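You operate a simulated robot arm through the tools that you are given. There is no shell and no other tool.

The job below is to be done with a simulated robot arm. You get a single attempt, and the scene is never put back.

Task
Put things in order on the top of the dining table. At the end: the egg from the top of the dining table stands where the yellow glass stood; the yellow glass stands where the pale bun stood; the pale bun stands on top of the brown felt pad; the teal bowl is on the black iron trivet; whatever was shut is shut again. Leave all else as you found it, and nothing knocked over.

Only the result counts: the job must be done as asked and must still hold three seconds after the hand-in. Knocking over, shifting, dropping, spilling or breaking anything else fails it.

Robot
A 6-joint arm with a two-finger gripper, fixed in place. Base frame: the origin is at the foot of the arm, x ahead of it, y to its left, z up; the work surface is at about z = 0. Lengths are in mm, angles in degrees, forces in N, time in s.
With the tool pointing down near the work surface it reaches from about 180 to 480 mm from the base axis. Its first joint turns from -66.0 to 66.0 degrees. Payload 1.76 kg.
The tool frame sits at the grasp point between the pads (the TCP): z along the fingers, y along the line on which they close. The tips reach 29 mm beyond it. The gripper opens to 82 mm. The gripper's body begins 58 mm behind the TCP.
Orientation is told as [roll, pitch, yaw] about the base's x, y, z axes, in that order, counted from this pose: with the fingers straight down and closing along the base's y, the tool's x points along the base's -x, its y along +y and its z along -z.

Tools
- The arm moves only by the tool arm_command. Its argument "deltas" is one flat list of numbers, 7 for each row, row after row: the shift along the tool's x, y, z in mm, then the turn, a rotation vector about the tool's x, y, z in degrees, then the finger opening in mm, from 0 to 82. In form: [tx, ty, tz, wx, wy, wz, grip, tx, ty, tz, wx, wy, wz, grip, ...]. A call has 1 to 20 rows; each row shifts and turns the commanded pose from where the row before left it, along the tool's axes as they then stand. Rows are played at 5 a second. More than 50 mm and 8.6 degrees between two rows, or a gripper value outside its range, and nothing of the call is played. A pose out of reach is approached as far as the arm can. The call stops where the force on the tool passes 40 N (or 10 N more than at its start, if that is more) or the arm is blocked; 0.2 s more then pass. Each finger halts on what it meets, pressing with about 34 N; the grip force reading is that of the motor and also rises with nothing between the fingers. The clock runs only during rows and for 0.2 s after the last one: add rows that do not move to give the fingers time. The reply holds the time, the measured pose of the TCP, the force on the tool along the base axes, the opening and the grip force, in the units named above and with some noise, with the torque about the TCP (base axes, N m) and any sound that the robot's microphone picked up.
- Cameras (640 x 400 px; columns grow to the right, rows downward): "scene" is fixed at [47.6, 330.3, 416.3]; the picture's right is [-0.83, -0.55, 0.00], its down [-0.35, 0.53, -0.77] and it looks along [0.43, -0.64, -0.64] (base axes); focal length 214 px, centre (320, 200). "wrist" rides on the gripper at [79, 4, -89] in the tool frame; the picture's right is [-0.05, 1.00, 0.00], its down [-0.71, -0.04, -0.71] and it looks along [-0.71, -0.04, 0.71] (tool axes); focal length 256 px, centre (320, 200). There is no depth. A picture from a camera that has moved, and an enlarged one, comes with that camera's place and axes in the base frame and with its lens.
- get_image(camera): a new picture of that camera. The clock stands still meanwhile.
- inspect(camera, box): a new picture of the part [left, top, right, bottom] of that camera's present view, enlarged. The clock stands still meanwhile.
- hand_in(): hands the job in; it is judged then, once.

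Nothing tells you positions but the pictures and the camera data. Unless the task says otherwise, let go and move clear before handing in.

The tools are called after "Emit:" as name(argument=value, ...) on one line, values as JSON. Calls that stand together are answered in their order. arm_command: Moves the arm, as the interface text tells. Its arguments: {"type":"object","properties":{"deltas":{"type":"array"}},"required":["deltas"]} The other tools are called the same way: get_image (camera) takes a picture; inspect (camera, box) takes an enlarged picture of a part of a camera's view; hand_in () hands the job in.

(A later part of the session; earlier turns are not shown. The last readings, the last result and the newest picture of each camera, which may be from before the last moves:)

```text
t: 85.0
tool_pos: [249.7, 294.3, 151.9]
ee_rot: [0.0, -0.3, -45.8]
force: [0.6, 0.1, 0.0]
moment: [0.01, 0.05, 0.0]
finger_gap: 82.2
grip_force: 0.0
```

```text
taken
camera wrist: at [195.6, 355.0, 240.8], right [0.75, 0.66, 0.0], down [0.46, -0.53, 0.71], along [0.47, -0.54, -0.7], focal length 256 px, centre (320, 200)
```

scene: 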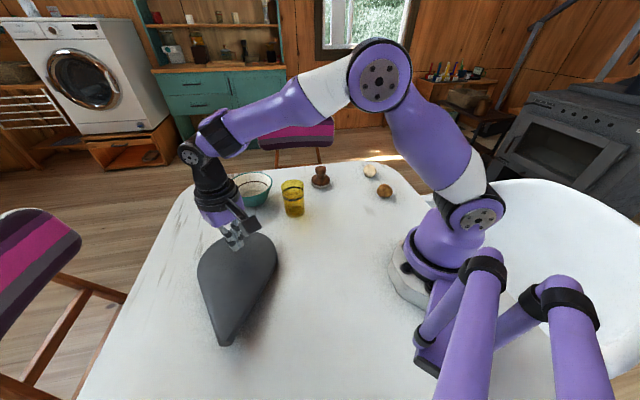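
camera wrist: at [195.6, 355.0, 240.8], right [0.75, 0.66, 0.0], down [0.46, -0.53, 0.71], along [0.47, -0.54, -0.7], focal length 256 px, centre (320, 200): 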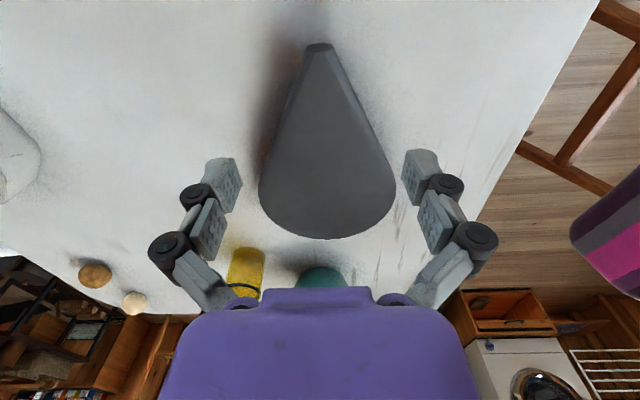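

Emit:
inspect(camera="wrist", box=[230, 80, 330, 200])

Emit:
inspect(camera="wrist", box=[340, 100, 420, 240])

```text
3.33 times, centred on (280, 140) of wrist
camera zoom: at [195.6, 355.0, 240.8], right [0.75, 0.66, 0.0], down [0.46, -0.53, 0.71], along [0.47, -0.54, -0.7], focal length 853 px, centre (453, 400)
```

zoom: 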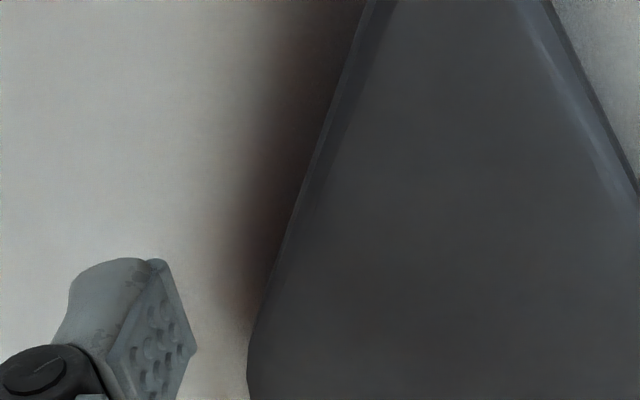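

```text
2.86 times, centred on (380, 170) of wrist
camera zoom: at [195.6, 355.0, 240.8], right [0.75, 0.66, 0.0], down [0.46, -0.53, 0.71], along [0.47, -0.54, -0.7], focal length 731 px, centre (149, 286)
```

zoom: 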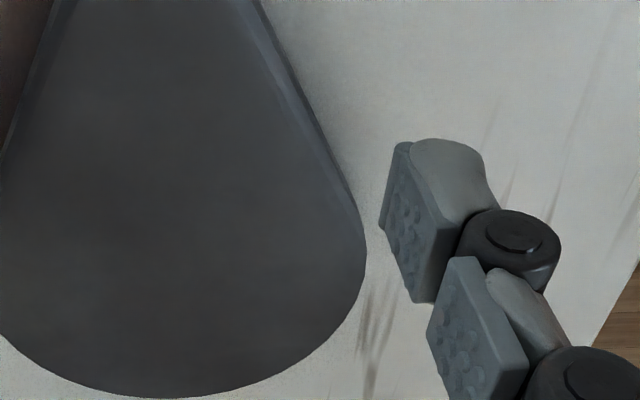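

Emit:
arm_command(deltas=[0, 0, 35, 0, 0, 0, 82, 0, 0, 35, 0, 0, 0, 82, 0, 0, 22, 0, 0, 0, 82, 0, 0, 0, 0, 0, 0, 82])

Emit:
get_image(camera="wrist")

Emit:
get_image(camera="scene")

```text
t: 86.0
tool_pos: [251.0, 294.2, 59.3]
ee_rot: [0.1, -0.5, -45.7]
force: [-0.7, -0.5, -0.3]
moment: [-0.03, -0.01, 0.0]
finger_gap: 81.9
grip_force: 0.0
```

```text
taken
camera wrist: at [195.9, 354.0, 147.9], right [0.75, 0.66, 0.0], down [0.46, -0.53, 0.71], along [0.47, -0.54, -0.7], focal length 256 px, centre (320, 200)
```

wrist: 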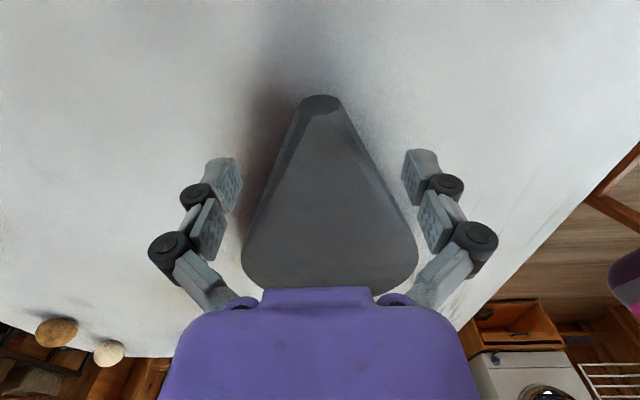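

```text
taken
```

scene: 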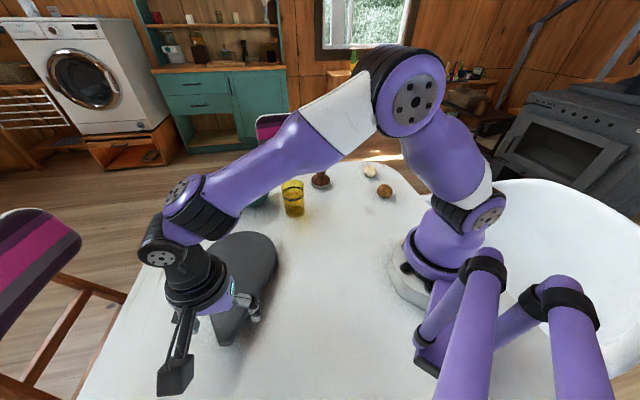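

Emit:
arm_command(deltas=[0, 0, 12, 0, 0, 0, 82, 0, 0, 10, 0, 0, 0, 82, 0, 0, 4, 0, 0, 0, 82, 0, 0, 0, 0, 0, 0, 82])

Emit:
inspect(camera="wrist", box=[140, 60, 500, 285])

```text
t: 87.0
tool_pos: [249.6, 294.2, 33.4]
ee_rot: [0.1, -0.4, -45.7]
force: [-0.3, 0.4, 0.2]
moment: [-0.02, 0.0, 0.02]
finger_gap: 82.0
grip_force: 0.1
```

```text
1.78 times, centred on (320, 172) of wrist
camera zoom: at [196.2, 354.1, 122.6], right [0.75, 0.66, 0.0], down [0.46, -0.53, 0.71], along [0.47, -0.54, -0.7], focal length 455 px, centre (320, 249)
```

zoom: 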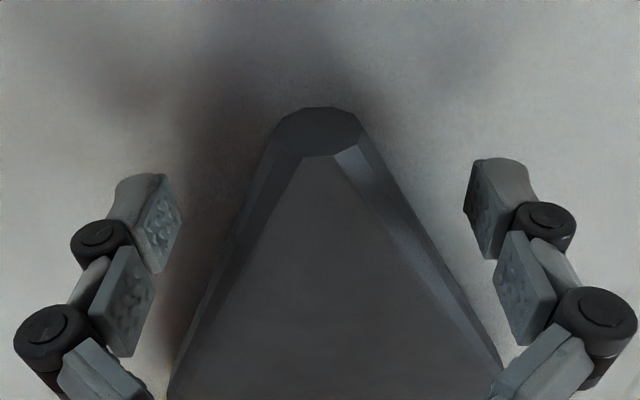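

The fingers straddle the handle end neatly. I'll close in small steps to find where they meet it.

Emit:
arm_command(deltas=[0, 0, 0, 0, 0, 0, 60, 0, 0, 0, 0, 0, 0, 50, 0, 0, 0, 0, 0, 0, 46, 0, 0, 0, 0, 0, 0, 46])

Emit:
arm_command(deltas=[0, 0, 0, 0, 0, 0, 42, 0, 0, 0, 0, 0, 0, 40, 0, 0, 0, 0, 0, 0, 38, 0, 0, 0, 0, 0, 0, 38])

Emit:
inspect(camera="wrist", box=[140, 60, 500, 285])

```text
t: 88.0
tool_pos: [249.8, 294.8, 33.5]
ee_rot: [0.0, -0.4, -45.6]
force: [0.3, 0.9, 0.0]
moment: [0.04, 0.02, 0.02]
finger_gap: 46.2
grip_force: 0.1
```

```text
t: 89.0
tool_pos: [250.6, 294.7, 34.4]
ee_rot: [0.1, -0.4, -45.7]
force: [0.0, -0.1, -0.5]
moment: [-0.02, -0.02, -0.01]
finger_gap: 38.0
grip_force: 0.1
```

```text
1.78 times, centred on (320, 172) of wrist
camera zoom: at [196.2, 354.1, 122.8], right [0.75, 0.66, 0.0], down [0.46, -0.53, 0.71], along [0.47, -0.54, -0.7], focal length 455 px, centre (320, 249)
```

zoom: 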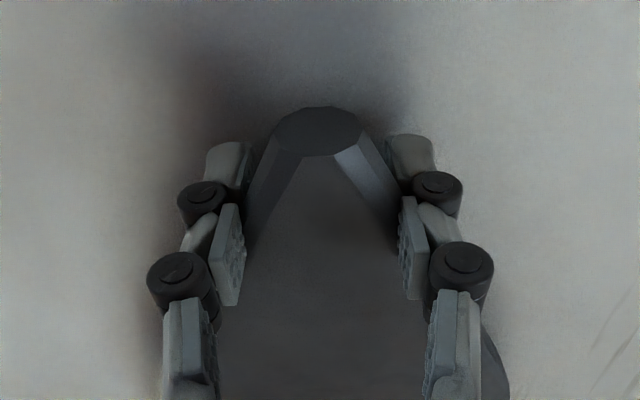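

Emit:
arm_command(deltas=[0, 0, 0, 0, 0, 0, 36, 0, 0, 0, 0, 0, 0, 34, 0, 0, 0, 0, 0, 0, 32, 0, 0, 0, 0, 0, 0, 32])

Emit:
arm_command(deltas=[0, 0, 0, 0, 0, 0, 30, 0, 0, 0, 0, 0, 0, 28, 0, 0, 0, 0, 0, 0, 26, 0, 0, 0, 0, 0, 0, 26])

Emit:
inspect(camera="wrist", box=[140, 60, 500, 285])

```text
t: 90.0
tool_pos: [250.6, 293.8, 34.1]
ee_rot: [0.0, -0.3, -45.7]
force: [0.5, -0.2, 0.3]
moment: [0.01, 0.01, -0.01]
finger_gap: 31.9
grip_force: 0.1
```

```text
t: 91.0
tool_pos: [251.1, 294.6, 34.4]
ee_rot: [0.0, -0.4, -45.7]
force: [-1.1, -0.3, 0.0]
moment: [0.0, -0.03, 0.01]
finger_gap: 26.0
grip_force: 0.1
```

```text
1.78 times, centred on (320, 172) of wrist
camera zoom: at [196.2, 354.1, 122.8], right [0.75, 0.66, 0.0], down [0.46, -0.53, 0.71], along [0.47, -0.54, -0.7], focal length 455 px, centre (320, 249)
```

zoom: 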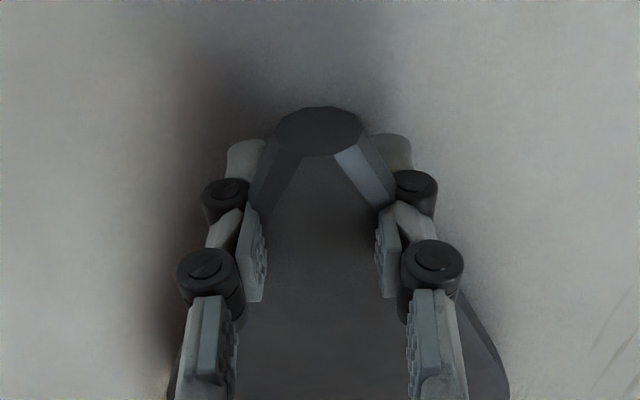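

The fingers pass inside the drawn shape without contact, so the real body is slimmer: a rod handle inside. I'll keep closing to find the rod.

Emit:
arm_command(deltas=[0, 0, 0, 0, 0, 0, 24, 0, 0, 0, 0, 0, 0, 22, 0, 0, 0, 0, 0, 0, 20, 0, 0, 0, 0, 0, 0, 20])

Emit:
arm_command(deltas=[0, 0, 0, 0, 0, 0, 18, 0, 0, 0, 0, 0, 0, 16, 0, 0, 0, 0, 0, 0, 14, 0, 0, 0, 0, 0, 0, 14])

```text
t: 92.0
tool_pos: [250.0, 295.4, 33.2]
ee_rot: [0.1, -0.5, -45.8]
force: [0.4, 0.8, -0.3]
moment: [-0.04, -0.01, -0.02]
finger_gap: 20.5
grip_force: 0.3
```

```text
t: 93.0
tool_pos: [249.5, 294.8, 34.3]
ee_rot: [-0.1, -0.3, -45.8]
force: [1.0, 1.1, -0.7]
moment: [0.15, 0.11, 0.05]
finger_gap: 18.2
grip_force: 33.6
```

There is a rod handle 18 mm thick in the grip. I'll lift it just a few millimetres to see whether it is free, hinged or heavy.

Emit:
arm_command(deltas=[0, 0, 0, 0, 0, 0, 10, 0, 0, -2, 0, 0, 0, 10, 0, 0, -2, 0, 0, 0, 10, 0, 0, 0, 0, 0, 0, 10])

Emit:
inspect(camera="scene", box=[140, 200, 320, 380])

```text
t: 94.0
tool_pos: [250.3, 293.8, 38.0]
ee_rot: [0.0, -0.4, -45.7]
force: [-0.3, 0.5, -3.6]
moment: [0.31, 0.31, 0.01]
finger_gap: 18.2
grip_force: 33.8
```

```text
2.22 times, centred on (230, 290) of scene
camera zoom: at [47.6, 330.3, 416.3], right [-0.83, -0.55, 0.0], down [-0.35, 0.53, -0.77], along [0.43, -0.64, -0.64], focal length 477 px, centre (520, 0)
```

zoom: 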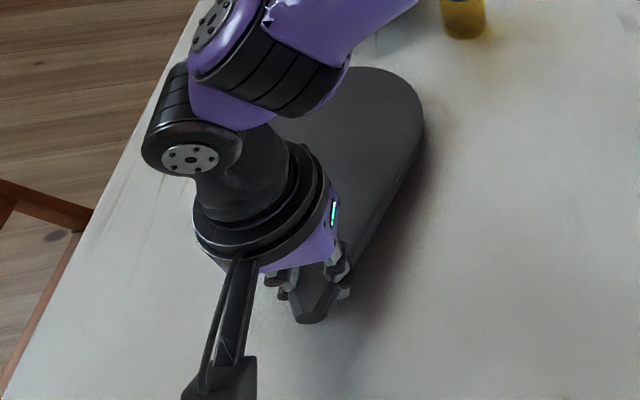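

It is free and light (about 0.4 kg), held well by its rod. I'll lift it slowly to look beneath.

Emit:
arm_command(deltas=[0, 0, -4, 0, 0, 0, 6, 0, 0, -6, 0, 0, 0, 6, 0, 0, -8, 0, 0, 0, 6, 0, 0, -8, 0, 0, 0, 6, 0, 0, 0, 0, 0, 0, 6])

Emit:
inspect(camera="scene", box=[140, 200, 320, 380])

Emit:
get_image(camera="wrist")

```text
t: 95.2
tool_pos: [249.5, 294.7, 63.7]
ee_rot: [-0.1, -0.3, -45.7]
force: [0.6, -0.8, -3.3]
moment: [0.31, 0.31, 0.05]
finger_gap: 18.1
grip_force: 34.3
```

```text
2.22 times, centred on (230, 290) of scene
camera zoom: at [47.6, 330.3, 416.3], right [-0.83, -0.55, 0.0], down [-0.35, 0.53, -0.77], along [0.43, -0.64, -0.64], focal length 477 px, centre (520, 0)
```

zoom: 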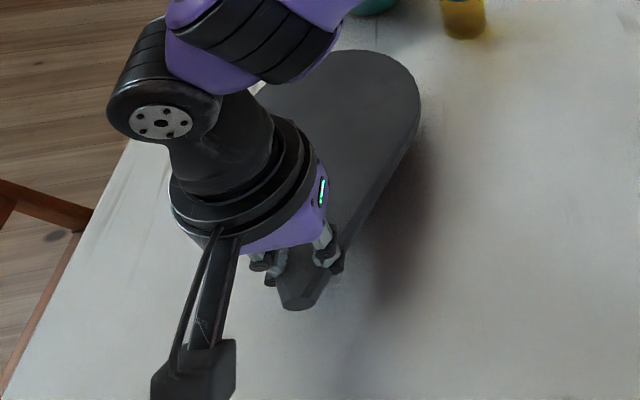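

```text
taken
camera wrist: at [195.9, 354.2, 153.1], right [0.75, 0.66, 0.0], down [0.46, -0.53, 0.71], along [0.47, -0.53, -0.7], focal length 256 px, centre (320, 200)
```

wrist: 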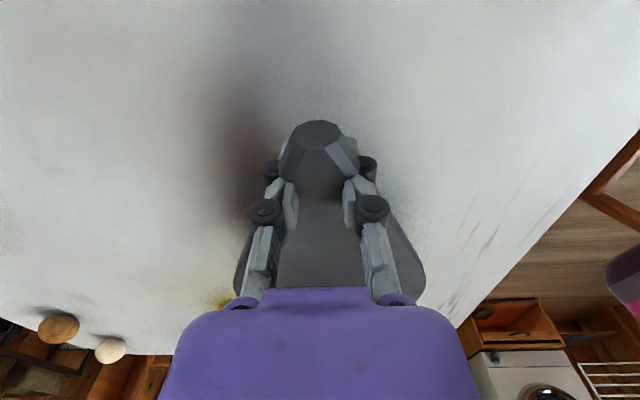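

It came up whole, weighing about 3.4 N. I'll lift it higher to see the table below.

Emit:
arm_command(deltas=[0, 0, -12, 0, 0, 0, 6, 0, 0, -15, 0, 0, 0, 6, 0, 0, -15, 0, 0, 0, 6, 0, 0, -15, 0, 0, 0, 6, 0, 0, -15, 0, 0, 0, 6, 0, 0, -15, 0, 0, 0, 6, 0, 0, 0, 0, 0, 0, 6])

Emit:
get_image(camera="scene")

Emit:
get_image(camera="wrist")

```text
t: 96.8
tool_pos: [249.6, 294.0, 150.9]
ee_rot: [0.0, -0.3, -45.7]
force: [0.6, 0.1, -2.8]
moment: [0.34, 0.32, 0.0]
finger_gap: 18.4
grip_force: 34.1
```

```text
taken
```

scene: 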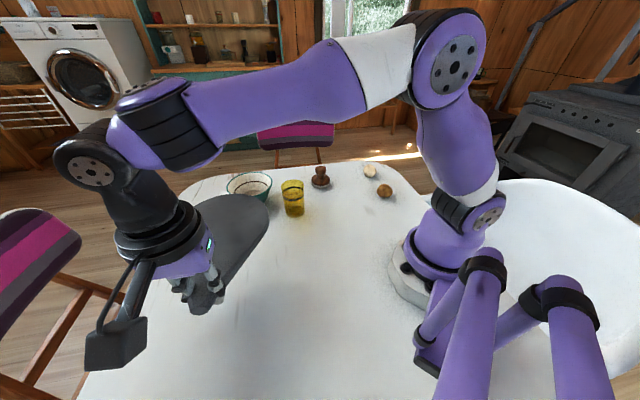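

```text
taken
camera wrist: at [195.4, 354.9, 239.6], right [0.75, 0.66, 0.0], down [0.46, -0.53, 0.71], along [0.47, -0.53, -0.7], focal length 256 px, centre (320, 200)
```

wrist: 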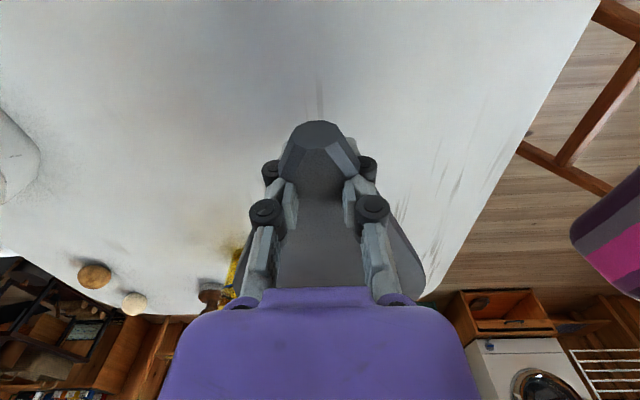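

Emit:
inspect(camera="scene", box=[150, 180, 310, 340])

```text
2.50 times, centred on (230, 260) of scene
camera zoom: at [47.6, 330.3, 416.3], right [-0.83, -0.55, 0.0], down [-0.35, 0.53, -0.77], along [0.43, -0.64, -0.64], focal length 536 px, centre (545, 50)
```

zoom: 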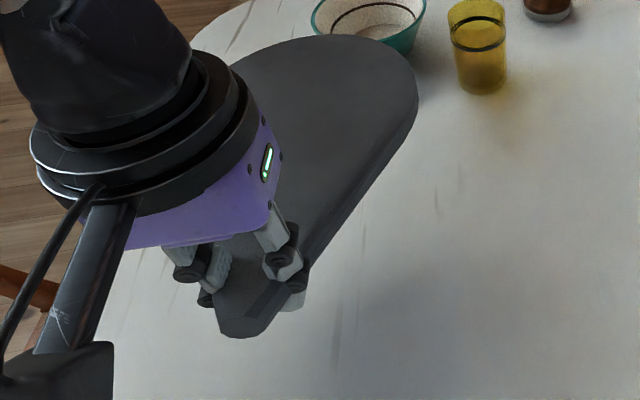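

Below the lifted trivet the visible table is bare. I'll carry it sideways a bit to bare the rest of that patch.

Emit:
arm_command(deltas=[20, 4, 0, 0, 0, 0, 6, 20, 4, 0, 0, 0, 0, 6, 20, 4, 0, 0, 0, 0, 6, 20, 4, 0, 0, 0, 0, 6, 0, 0, 0, 0, 0, 0, 6])

Emit:
get_image(camera="scene")

Emit:
get_image(camera="wrist")

```text
t: 98.0
tool_pos: [204.5, 363.0, 149.0]
ee_rot: [0.0, -0.5, -45.7]
force: [0.6, 0.7, -4.0]
moment: [0.3, 0.32, -0.01]
finger_gap: 18.7
grip_force: 33.8
```

```text
taken
```

scene: 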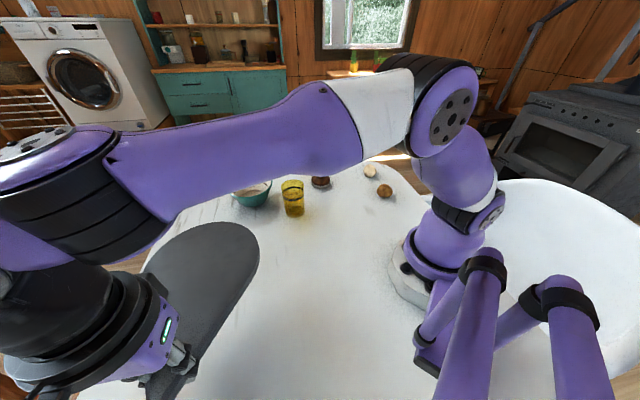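

```text
taken
camera wrist: at [150.7, 423.3, 238.6], right [0.75, 0.66, 0.0], down [0.46, -0.53, 0.71], along [0.47, -0.54, -0.7], focal length 256 px, centre (320, 200)
```

wrist: 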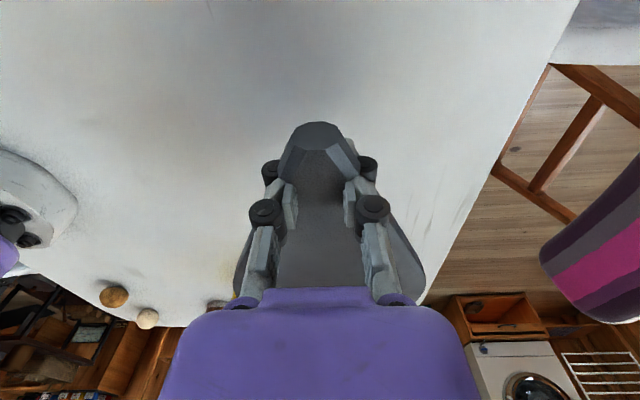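

Emit:
arm_command(deltas=[0, 0, 0, 0, 0, -6, 6, 0, 0, 0, 0, 0, -6, 6, 0, 0, 0, 0, 0, -6, 6, 0, 0, 0, 0, 0, -6, 6, 0, 0, 0, 0, 0, -6, 6, 0, 0, 0, 0, 0, -6, 6, 0, 0, 0, 0, 0, -6, 6, 0, 0, 0, 0, 0, -6, 6, 0, 0, 0, 0, 0, -6, 6, 0, 0, 0, 0, 0, 0, 6])

Emit:
get_image(camera="scene")

Emit:
get_image(camera="wrist")

```text
t: 100.2
tool_pos: [204.9, 363.2, 150.3]
ee_rot: [-0.4, -0.2, 8.4]
force: [0.5, -0.5, -3.3]
moment: [-0.04, 0.39, 0.03]
finger_gap: 18.3
grip_force: 33.5
```

```text
taken
```

scene: 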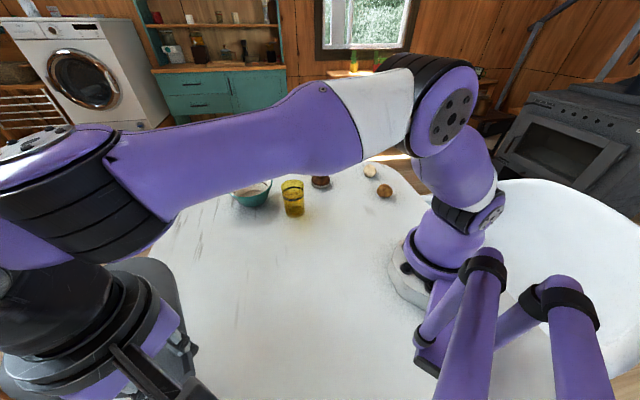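

```text
taken
camera wrist: at [124.2, 356.0, 239.2], right [-0.09, 1.0, -0.01], down [0.7, 0.07, 0.71], along [0.71, 0.06, -0.7], focal length 256 px, centre (320, 200)
```

wrist: 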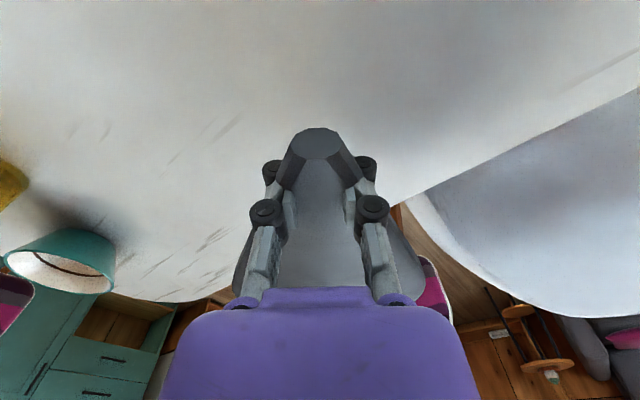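

The patch where it stood is bare table; no pad there. I'll put the trivet back exactly where it stood, then look into the green box and elsewhere for the pad.

Emit:
arm_command(deltas=[0, 0, 0, 0, 0, 6, 4, 0, 0, 0, 0, 0, 6, 4, 0, 0, 0, 0, 0, 6, 4, 0, 0, 0, 0, 0, 6, 4, 0, 0, 0, 0, 0, 6, 4, 0, 0, 0, 0, 0, 6, 4, 0, 0, 0, 0, 0, 6, 4, 0, 0, 0, 0, 0, 6, 4, 0, 0, 0, 0, 0, 6, 4, 0, 0, 0, 0, 0, 0, 4])

Emit:
get_image(camera="scene")

```text
t: 102.4
tool_pos: [205.3, 361.9, 150.4]
ee_rot: [0.0, -0.4, -45.8]
force: [-0.1, -0.4, -3.5]
moment: [0.31, 0.32, -0.01]
finger_gap: 18.2
grip_force: 34.1
```

```text
taken
```

scene: 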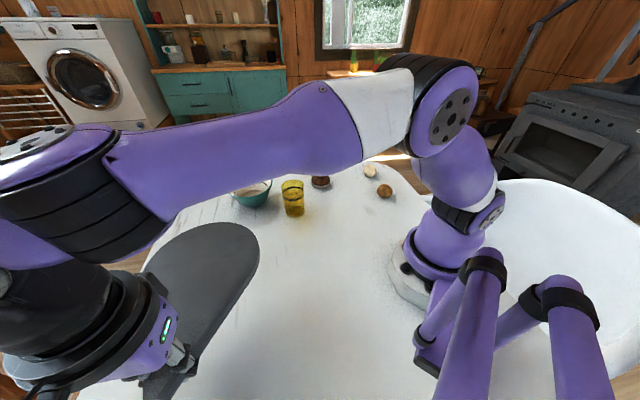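

Emit:
arm_command(deltas=[-20, -4, 0, 0, 0, 0, 4, -20, -4, 0, 0, 0, 0, 4, -20, -4, 0, 0, 0, 0, 4, -20, -4, 0, 0, 0, 0, 4, 0, 0, 15, 0, 0, 0, 4, 0, 0, 15, 0, 0, 0, 4, 0, 0, 15, 0, 0, 0, 4, 0, 0, 15, 0, 0, 0, 4, 0, 0, 15, 0, 0, 0, 4, 0, 0, 10, 0, 0, 0, 4, 0, 0, 0, 0, 0, 0, 4])

Emit:
get_image(camera="scene")

Emit:
get_image(camera="wrist")

```text
t: 104.8
tool_pos: [249.1, 293.1, 64.8]
ee_rot: [0.0, -0.4, -45.6]
force: [-0.1, -0.2, -2.5]
moment: [0.35, 0.29, 0.01]
finger_gap: 18.0
grip_force: 33.7
```

```text
taken
```

scene: 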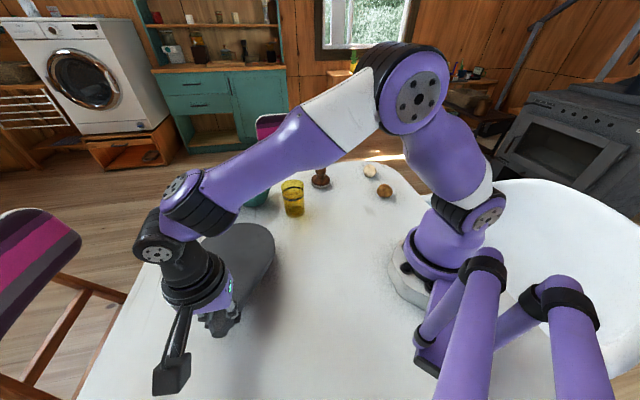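

```text
taken
camera wrist: at [195.9, 354.6, 154.4], right [0.75, 0.66, 0.0], down [0.46, -0.53, 0.71], along [0.47, -0.54, -0.7], focal length 256 px, centre (320, 200)
```

wrist: 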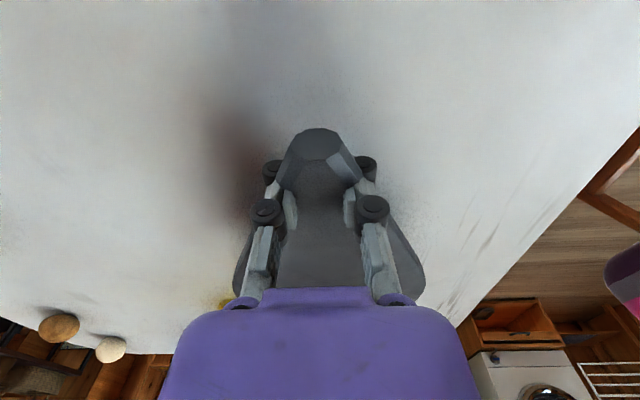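

Emit:
arm_command(deltas=[0, 0, 8, 0, 0, 0, 4, 0, 0, 6, 0, 0, 0, 4, 0, 0, 4, 0, 0, 0, 4, 0, 0, 4, 0, 0, 0, 4, 0, 0, 0, 0, 0, 0, 4])

Emit:
arm_command(deltas=[0, 0, 3, 0, 0, 0, 4, 0, 0, 2, 0, 0, 0, 4, 0, 0, 2, 0, 0, 0, 4, 0, 0, 0, 0, 0, 0, 4])

```text
t: 106.0
tool_pos: [250.6, 294.3, 43.6]
ee_rot: [-0.1, -0.3, -45.7]
force: [-0.6, 0.5, -2.9]
moment: [0.28, 0.29, -0.01]
finger_gap: 18.0
grip_force: 33.7
```

```text
t: 107.0
tool_pos: [250.4, 293.5, 35.9]
ee_rot: [0.1, -0.4, -45.7]
force: [0.6, 0.2, -2.0]
moment: [0.16, 0.21, -0.01]
finger_gap: 18.0
grip_force: 33.8
```

Emit:
arm_command(deltas=[0, 0, 1, 0, 0, 0, 4, 0, 0, 1, 0, 0, 0, 4, 0, 0, 0, 0, 0, 0, 4])

Emit:
arm_command(deltas=[0, 0, 0, 0, 0, 0, 20, 0, 0, 0, 0, 0, 0, 24, 0, 0, 0, 0, 0, 0, 50, 0, 0, 0, 0, 0, 0, 82, 0, 0, 0, 0, 0, 0, 82])

Emit:
arm_command(deltas=[0, 0, -30, 0, 0, 0, 82, 0, 0, -40, 0, 0, 0, 82, 0, 0, -40, 0, 0, 0, 82, 0, 0, 0, 0, 0, 0, 82])

Emit:
get_image(camera="wrist")

```text
t: 107.8
tool_pos: [250.0, 293.0, 34.7]
ee_rot: [0.0, -0.3, -45.7]
force: [-0.2, 1.4, 1.6]
moment: [-0.45, -0.45, 0.09]
finger_gap: 18.4
grip_force: 33.4
```

```text
t: 109.0
tool_pos: [249.7, 294.5, 35.4]
ee_rot: [0.0, -0.3, -45.7]
force: [0.3, 0.2, 0.6]
moment: [0.0, -0.01, 0.03]
finger_gap: 82.0
grip_force: 0.0
```

```text
t: 110.0
tool_pos: [248.6, 295.2, 145.7]
ee_rot: [0.0, -0.4, -45.6]
force: [1.3, 0.0, 0.6]
moment: [0.0, 0.0, 0.0]
finger_gap: 81.9
grip_force: 0.1
```

```text
taken
camera wrist: at [195.2, 355.4, 234.0], right [0.75, 0.66, 0.0], down [0.46, -0.53, 0.71], along [0.47, -0.54, -0.7], focal length 256 px, centre (320, 200)
```

wrist: 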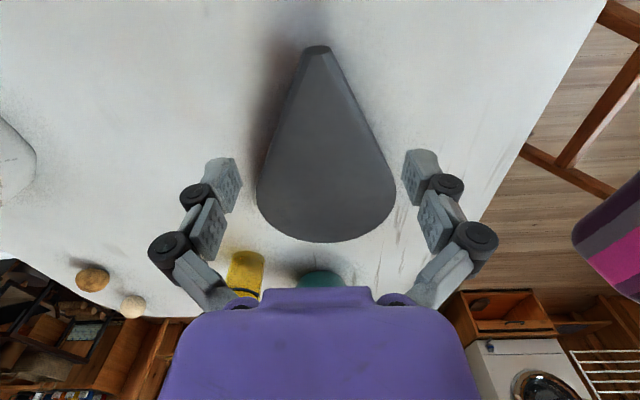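

The trivet is back where it was. Now I'll raise the camera to look into the green box at the far left.

Emit:
arm_command(deltas=[-16.3, -27.4, -24, 0, 0, 0, 82, -16.3, -27.4, -24, 0, 0, 0, 82, -16.3, -27.4, -24, 0, 0, 0, 82, -16.3, -27.4, -24, 0, 0, 0, 82, -16.3, -27.4, -24, 0, 0, 0, 82, -16.3, -27.4, -24, 0, 0, 0, 82, 0, 0, 0, 0, 0, 0, 82])

Emit:
arm_command(deltas=[0, 0, 0, 0, 0, -8.5, 82, 0, 0, 0, 0, 0, -8.5, 82, 0, 0, 0, 0, 0, -8.5, 82, 0, 0, 0, 0, 0, -8.5, 82, 0, 0, 0, 0, 0, -8.5, 82, 0, 0, 0, 0, 0, -8.5, 82, 0, 0, 0, 0, 0, -8.5, 82, 0, 0, 0, 0, 0, -8.5, 82, 0, 0, 0, 0, 0, -8.5, 82, 0, 0, 0, 0, 0, -8.5, 82, 0, 0, 0, 0, 0, -8.5, 82, 0, 0, 0, 0, 0, -8.5, 82, 0, 0, 0, 0, 0, -8.5, 82, 0, 0, 0, 0, 0, -8.5, 82, 0, 0, 0, 0, 0, -8.5, 82, 0, 0, 0, 0, 0, -8.5, 82, 0, 0, 0, 0, 0, -8.5, 82, 0, 0, 0, 0, 0, -8.5, 82, 0, 0, 0, 0, 0, -8.5, 82, 0, 0, 0, 0, 0, -8.5, 82])

Emit:
get_image(camera="wrist")

```text
t: 111.6
tool_pos: [198.2, 110.2, 290.2]
ee_rot: [0.0, -0.5, -45.8]
force: [-0.5, 0.0, 0.0]
moment: [-0.03, 0.02, 0.01]
finger_gap: 81.8
grip_force: 0.1
```

```text
t: 115.8
tool_pos: [199.5, 110.4, 289.2]
ee_rot: [-0.1, 0.4, 124.5]
force: [0.0, -0.7, 0.1]
moment: [-0.01, 0.01, 0.0]
finger_gap: 82.1
grip_force: 0.1
```

```text
taken
camera wrist: at [239.2, 43.1, 379.2], right [-0.85, -0.52, 0.0], down [-0.37, 0.61, 0.7], along [-0.36, 0.6, -0.71], focal length 256 px, centre (320, 200)
```

wrist: 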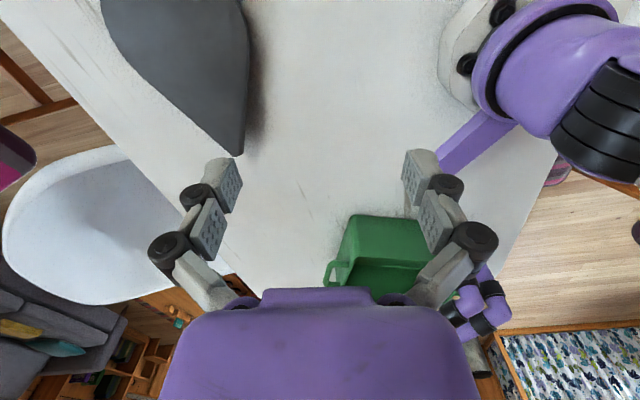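

Emit:
inspect(camera="wrist", box=[310, 190, 450, 300])

Emit:
arm_command(deltas=[0, 0, 0, 0, 8, 0, 82, 0, 0, 0, 0, 8, 0, 82, 0, 0, 0, 0, 0, 0, 82])

Emit:
get_image(camera="wrist")

```text
3.64 times, centred on (380, 245) of wrist
camera zoom: at [239.2, 43.1, 379.2], right [-0.85, -0.52, 0.0], down [-0.37, 0.61, 0.7], along [-0.36, 0.6, -0.71], focal length 931 px, centre (102, 36)
```

zoom: 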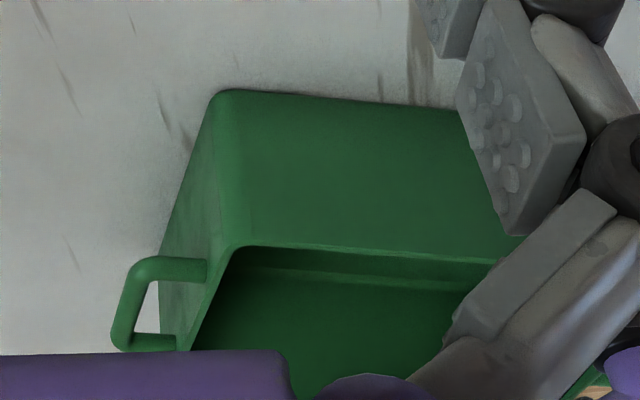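

```text
t: 116.6
tool_pos: [197.3, 115.3, 290.1]
ee_rot: [1.5, 8.6, 124.6]
force: [-0.8, -0.7, -0.3]
moment: [0.0, -0.01, -0.01]
finger_gap: 82.4
grip_force: 0.0
out of reach, approached as far as the arm can: row 1
```

```text
taken
camera wrist: at [231.2, 60.9, 389.8], right [-0.85, -0.52, 0.02], down [-0.41, 0.69, 0.59], along [-0.32, 0.5, -0.81], focal length 256 px, centre (320, 200)
```

wrist: 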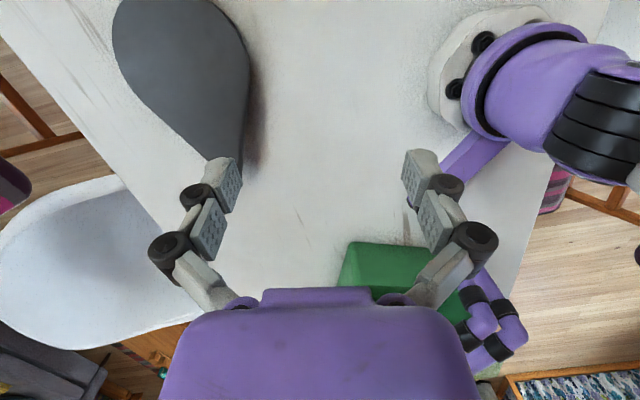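

The green box is an open tub with a handle, well out of reach. I'll check a faint patch on the table near (178,-128) and search the scene picture again for anything flat and brown.

Emit:
inspect(camera="scene", box=[330, 180, 440, 260])

Emit:
inspect(camera="scene", box=[60, 160, 300, 400])

Emit:
inspect(camera="scene", box=[240, 240, 480, 400])

```text
5.00 times, centred on (385, 220) of scene
camera zoom: at [47.6, 330.3, 416.3], right [-0.83, -0.55, 0.0], down [-0.35, 0.53, -0.77], along [0.43, -0.64, -0.64], focal length 1072 px, centre (-5, 100)
```

zoom: 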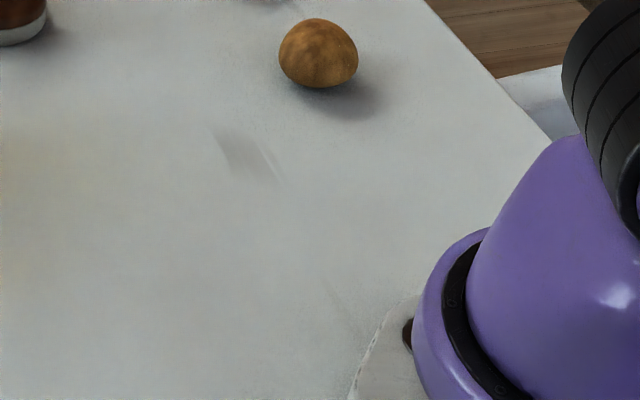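

```text
1.67 times, centred on (180, 280) of scene
camera zoom: at [47.6, 330.3, 416.3], right [-0.83, -0.55, 0.0], down [-0.35, 0.53, -0.77], along [0.43, -0.64, -0.64], focal length 358 px, centre (553, 67)
```

zoom: 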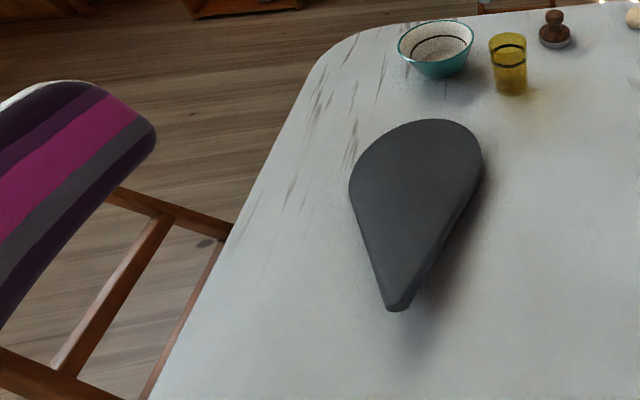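

```text
2.50 times, centred on (360, 320) of scene
camera zoom: at [47.6, 330.3, 416.3], right [-0.83, -0.55, 0.0], down [-0.35, 0.53, -0.77], along [0.43, -0.64, -0.64], focal length 536 px, centre (220, -100)
```

zoom: 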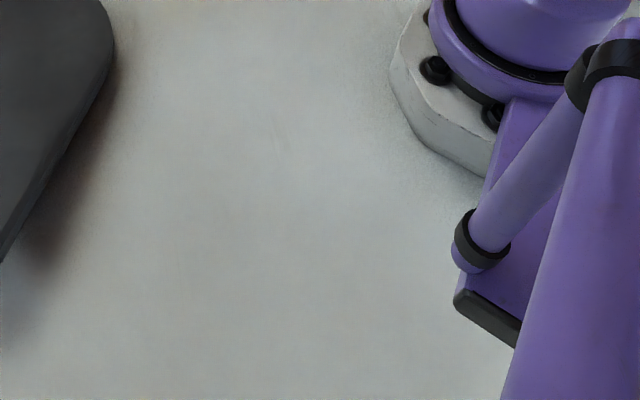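

Only a scratch. I'll look down into the glass and the bowl from above, in case something lies in or under them.

Emit:
arm_command(deltas=[0, 0, 0, 0, -8.5, 0, 82, 0, 0, 40, 0, 0, 0, 82, 0, 0, 0, 0, 0, 0, 82])

```text
t: 117.4
tool_pos: [202.2, 115.1, 268.4]
ee_rot: [0.9, 2.7, 124.3]
force: [-0.7, -0.2, -0.1]
moment: [0.0, 0.0, 0.06]
finger_gap: 82.3
grip_force: 0.2
out of reach, approached as far as the arm can: row 2
```

Emit:
arm_command(deltas=[0, 0, 20, 0, 0, 8, 82, 0, 0, 20, 0, 0, 8, 82, 0, 0, 0, 0, 0, 8, 82, 0, 0, 0, 0, 0, 8, 82, 0, 0, 0, 0, 0, 8, 82, 0, 0, 0, 0, 0, 8, 82, 0, 0, 0, 0, 0, 8, 82, 0, 0, 0, 0, 0, 8, 82, 0, 0, 0, 0, 0, 8, 82, 0, 0, 0, 0, 0, 8, 82, 0, 0, 0, 0, 0, 8, 82, 0, 0, 0, 0, 0, 8, 82, 0, 0, 0, 0, 0, 8, 82, 0, 0, 0, 0, 0, 8, 82, 0, 0, 0, 0, 0, 8, 82, 0, 0, 0, 0, 0, 0, 82])

```text
t: 120.8
tool_pos: [206.2, 117.2, 268.4]
ee_rot: [-2.8, -0.6, 4.2]
force: [-0.4, 0.7, 0.4]
moment: [0.0, 0.04, -0.04]
finger_gap: 82.1
grip_force: 0.0
out of reach, approached as far as the arm can: row 1, 2
```

Emit:
arm_command(deltas=[-24.2, -40.8, 16, 0, 0, 0, 82, -24.2, -40.8, 16, 0, 0, 0, 82, -24.2, -40.8, 16, 2.8, 0, 4, 82, 0, 0, 0, 0, 0, 0, 82])

```text
t: 121.8
tool_pos: [300.5, 1.4, 258.3]
ee_rot: [-5.5, -0.7, 0.3]
force: [0.4, 0.1, 0.3]
moment: [0.0, 0.02, 0.0]
finger_gap: 81.9
grip_force: 0.0
out of reach, approached as far as the arm can: row 1, 2, 3
```

Emit:
get_image(camera="scene")

Emit:
arm_command(deltas=[0, 0, 0, -5.5, 0, 0, 82, 0, 0, 0, 0, 0, 0, 82])

```text
taken
```

scene: 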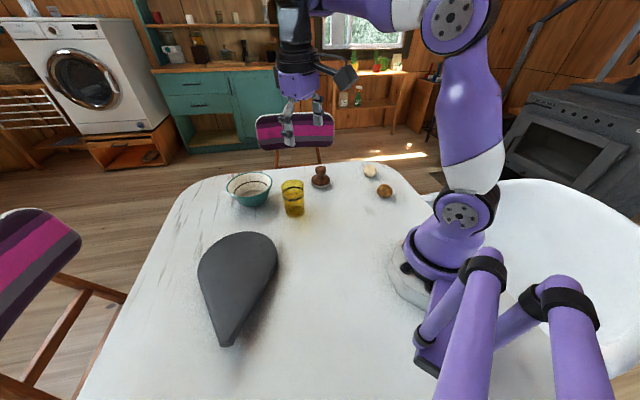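

```text
t: 122.4
tool_pos: [298.7, 2.8, 260.2]
ee_rot: [0.1, -0.9, 0.3]
force: [-0.4, 0.1, 0.3]
moment: [0.01, 0.0, 0.01]
finger_gap: 81.9
grip_force: 0.0
```

Emit:
arm_command(deltas=[0, -5, 20, 0, 0, 0, 82, 0, 0, 20, 0, 0, 0, 82, 0, 0, 0, 0, 8, 0, 82, 0, 0, 0, 0, 8, 0, 82, 0, 0, 0, 0, 4, 0, 82, 0, 0, 0, 0, 0, 0, 82])

Emit:
get_image(camera="wrist")

```text
t: 123.8
tool_pos: [325.8, -3.1, 248.8]
ee_rot: [-2.1, 9.0, 0.2]
force: [0.4, 0.6, 0.4]
moment: [0.01, 0.03, -0.03]
finger_gap: 82.2
grip_force: 0.1
out of reach, approached as far as the arm can: row 1, 2, 3, 4
```

```text
taken
camera wrist: at [259.4, 4.2, 349.3], right [0.05, 1.0, -0.04], down [0.81, -0.01, 0.59], along [0.59, -0.06, -0.81], focal length 256 px, centre (320, 200)
```

wrist: 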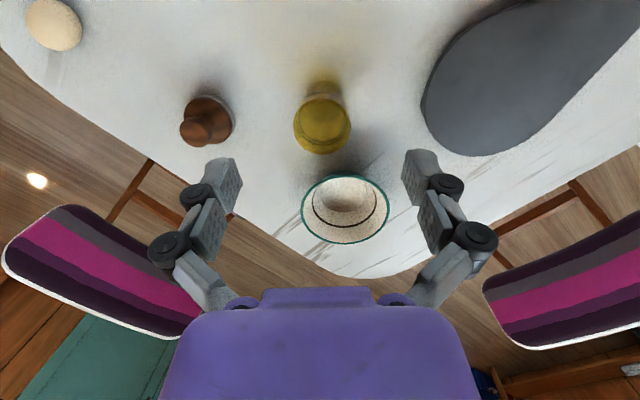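

Emit:
inspect(camera="wrist", box=[270, 60, 410, 250])

Emit:
arm_command(deltas=[0, 0, 0, -2.1, 0, 0, 82, 0, 0, 0, 0, -8, 0, 82, 0, 0, 0, 0, 0, 0, 82])

```text
2.11 times, centred on (340, 155) of wrist
camera zoom: at [259.4, 4.2, 349.3], right [0.05, 1.0, -0.04], down [0.81, -0.01, 0.59], along [0.59, -0.06, -0.81], focal length 539 px, centre (278, 295)
```

zoom: 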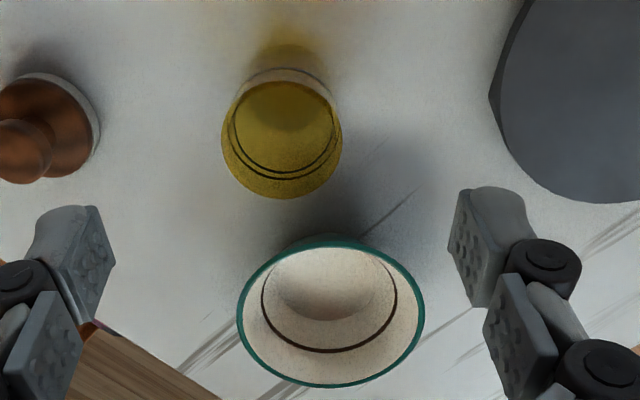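

```text
t: 124.6
tool_pos: [324.1, -4.6, 249.9]
ee_rot: [0.1, 0.9, 0.0]
force: [-0.2, 0.4, -1.0]
moment: [0.03, -0.03, -0.03]
finger_gap: 82.1
grip_force: 0.0
```

The glass and bowl are empty. I'll zoom on the feet of the glass and the tamper to see whether something flat lies under them.

Emit:
get_image(camera="wrist")

Emit:
inspect(camera="wrist", box=[280, 80, 370, 190])

Emit:
inspect(camera="wrist", box=[160, 90, 250, 200])

```text
taken
camera wrist: at [246.1, 1.1, 339.8], right [0.05, 1.0, 0.0], down [0.72, -0.04, 0.7], along [0.69, -0.04, -0.72], focal length 256 px, centre (320, 200)
```

wrist: 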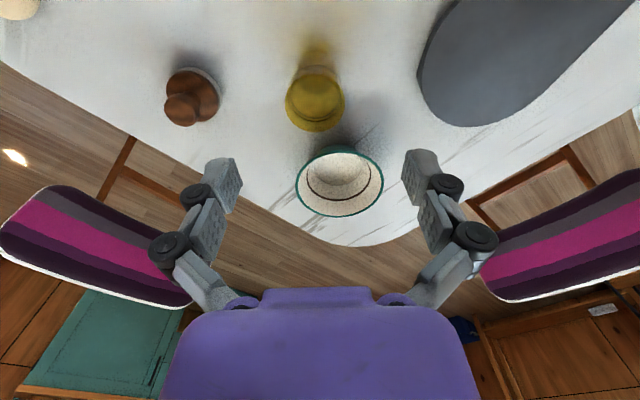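

```text
3.64 times, centred on (325, 135) of wrist
camera zoom: at [246.1, 1.1, 339.8], right [0.05, 1.0, 0.0], down [0.72, -0.04, 0.7], along [0.69, -0.04, -0.72], focal length 931 px, centre (302, 436)
```

zoom: 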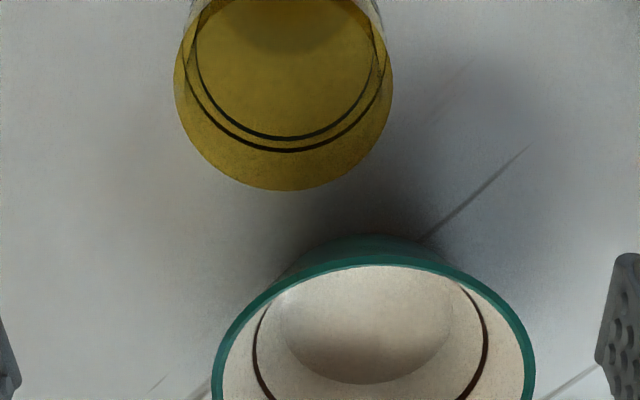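

```text
3.64 times, centred on (205, 145) of wrist
camera zoom: at [246.1, 1.1, 339.8], right [0.05, 1.0, 0.0], down [0.72, -0.04, 0.7], along [0.69, -0.04, -0.72], focal length 931 px, centre (738, 400)
```

zoom: 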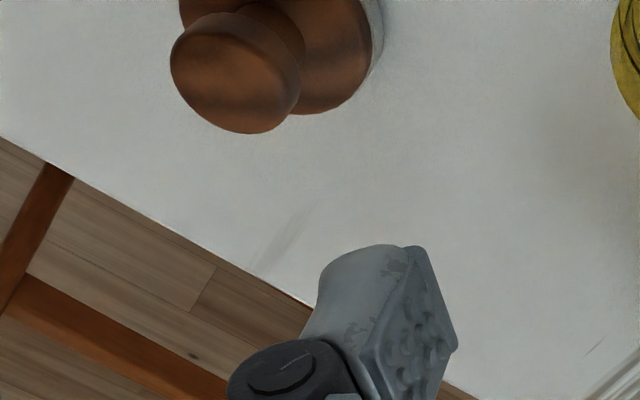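

Emit:
inspect(camera="wrist", box=[295, 140, 390, 220])

Emit:
inspect(camera="wrist", box=[275, 35, 360, 140])

Emit:
inspect(camera="scene", box=[222, 165, 278, 210])

```text
5.00 times, centred on (342, 180) of wrist
camera zoom: at [246.1, 1.1, 339.8], right [0.05, 1.0, 0.0], down [0.72, -0.04, 0.7], along [0.69, -0.04, -0.72], focal length 1280 px, centre (208, 300)
```

zoom: 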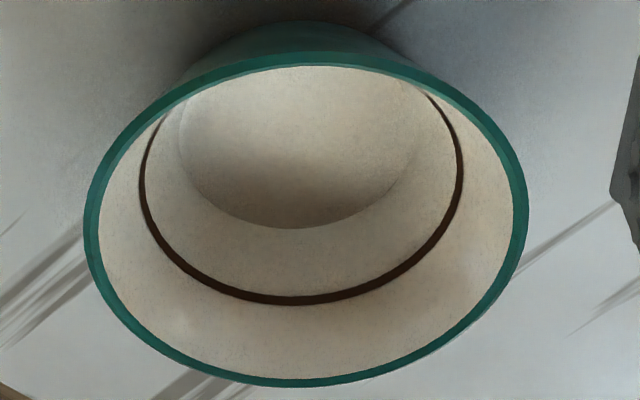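

```text
3.81 times, centred on (318, 88) of wrist
camera zoom: at [246.1, 1.1, 339.8], right [0.05, 1.0, 0.0], down [0.72, -0.04, 0.7], along [0.69, -0.04, -0.72], focal length 975 px, centre (330, 629)
```

zoom: 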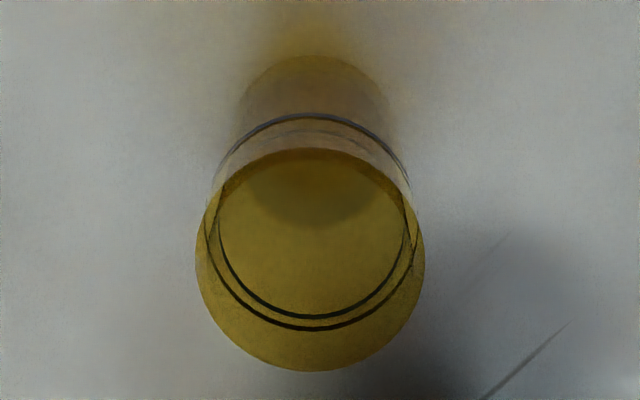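

```text
8.89 times, centred on (250, 188) of scene
camera zoom: at [47.6, 330.3, 416.3], right [-0.83, -0.55, 0.0], down [-0.35, 0.53, -0.77], along [0.43, -0.64, -0.64], focal length 1906 px, centre (942, 311)
```

zoom: 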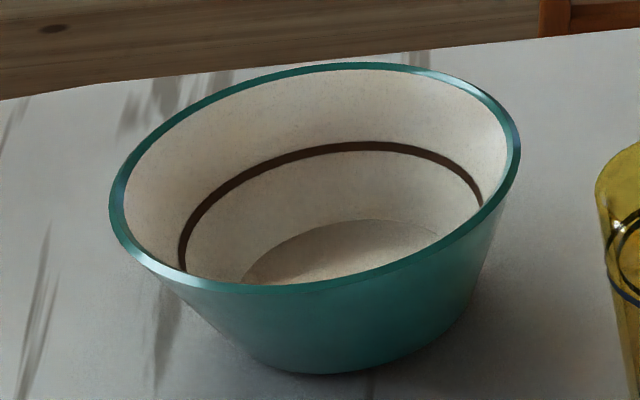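

Glass and bowl are plain. I'll take a close look at the brown knobbed piece near (370,-156), which may be a lidded dish.

Emit:
arm_command(deltas=[8, -35, 20, 0, 0, 8, 82, 0, -35, 20, 0, 0, 8, 82, 0, -35, 20, 0, 0, 8, 82, 0, 0, 20, 0, 0, 8, 82, 0, 0, 20, 0, 0, 8, 82, 0, 0, 0, 0, 0, 0, 82])

Emit:
get_image(camera="wrist")

```text
t: 126.0
tool_pos: [300.8, -106.5, 149.8]
ee_rot: [-0.5, 0.8, -40.1]
force: [-0.4, 1.2, -0.4]
moment: [-0.01, 0.0, -0.02]
finger_gap: 81.9
grip_force: 0.1
```

```text
taken
camera wrist: at [243.1, -52.0, 239.7], right [0.68, 0.73, -0.01], down [0.53, -0.48, 0.7], along [0.5, -0.48, -0.72], focal length 256 px, centre (320, 200)
```

wrist: 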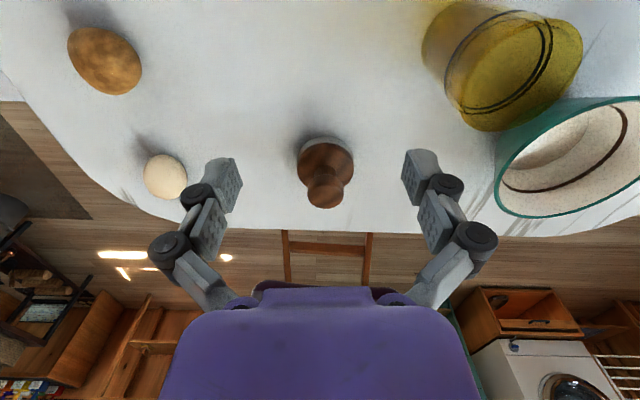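

Emit:
inspect(camera="wrist", box=[275, 115, 375, 225])

Emit:
inspect(camera="wrist", box=[50, 10, 160, 110])

Emit:
inspect(camera="wrist", box=[120, 130, 210, 220])

```text
3.64 times, centred on (325, 170) of wrist
camera zoom: at [243.1, -52.0, 239.7], right [0.68, 0.73, -0.01], down [0.53, -0.48, 0.7], along [0.5, -0.48, -0.72], focal length 931 px, centre (302, 309)
```

zoom: 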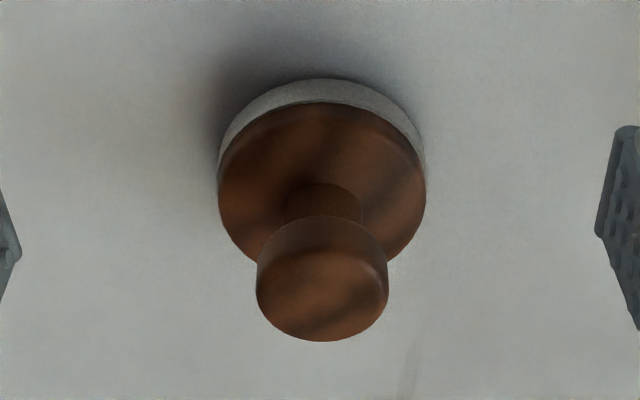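

```text
4.00 times, centred on (105, 60) of wrist
camera zoom: at [243.1, -52.0, 239.7], right [0.68, 0.73, -0.01], down [0.53, -0.48, 0.7], along [0.5, -0.48, -0.72], focal length 1024 px, centre (1180, 760)
```

zoom: 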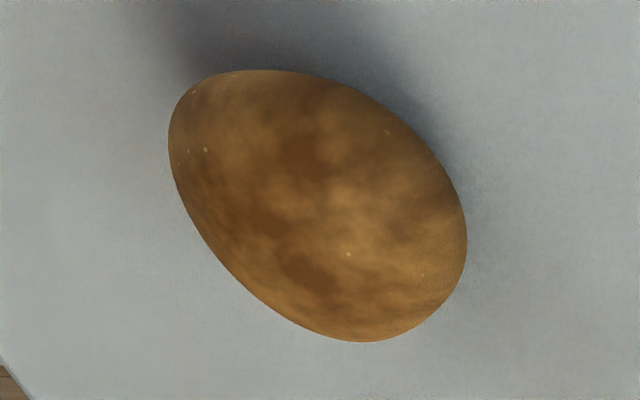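

```text
4.44 times, centred on (165, 175) of wrist
camera zoom: at [243.1, -52.0, 239.7], right [0.68, 0.73, -0.01], down [0.53, -0.48, 0.7], along [0.5, -0.48, -0.72], focal length 1138 px, centre (1009, 311)
```

zoom: 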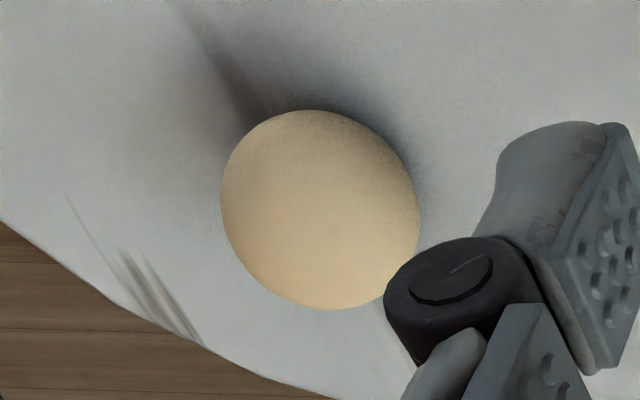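

The knobbed piece looks like a coffee tamper with a grey base. I'll take low side views of the bowl and then of bun and egg, to see whether a thin brown pad lies beneath any of them.

Emit:
arm_command(deltas=[0, 0, -20, 0, 0, -5, 82, 0, 0, -20, 0, 0, -5, 82, -14.7, 37, 0, 0, 0, 0, 82, -14.7, 37, 0, 0, 0, 0, 82, -14.7, 37, 0, 0, 0, 0, 82, -14.7, 37, 0, 0, 0, 0, 82, -14.7, 37, 0, 0, 0, 0, 82, 0, 0, 0, 0, 0, 0, 82])

```text
t: 127.8
tool_pos: [448.7, 11.9, 181.7]
ee_rot: [-0.5, 0.8, -30.1]
force: [0.4, -0.3, 0.3]
moment: [-0.02, 0.01, 0.0]
finger_gap: 82.1
grip_force: 0.1
out of reach, approached as far as the arm can: row 7
```

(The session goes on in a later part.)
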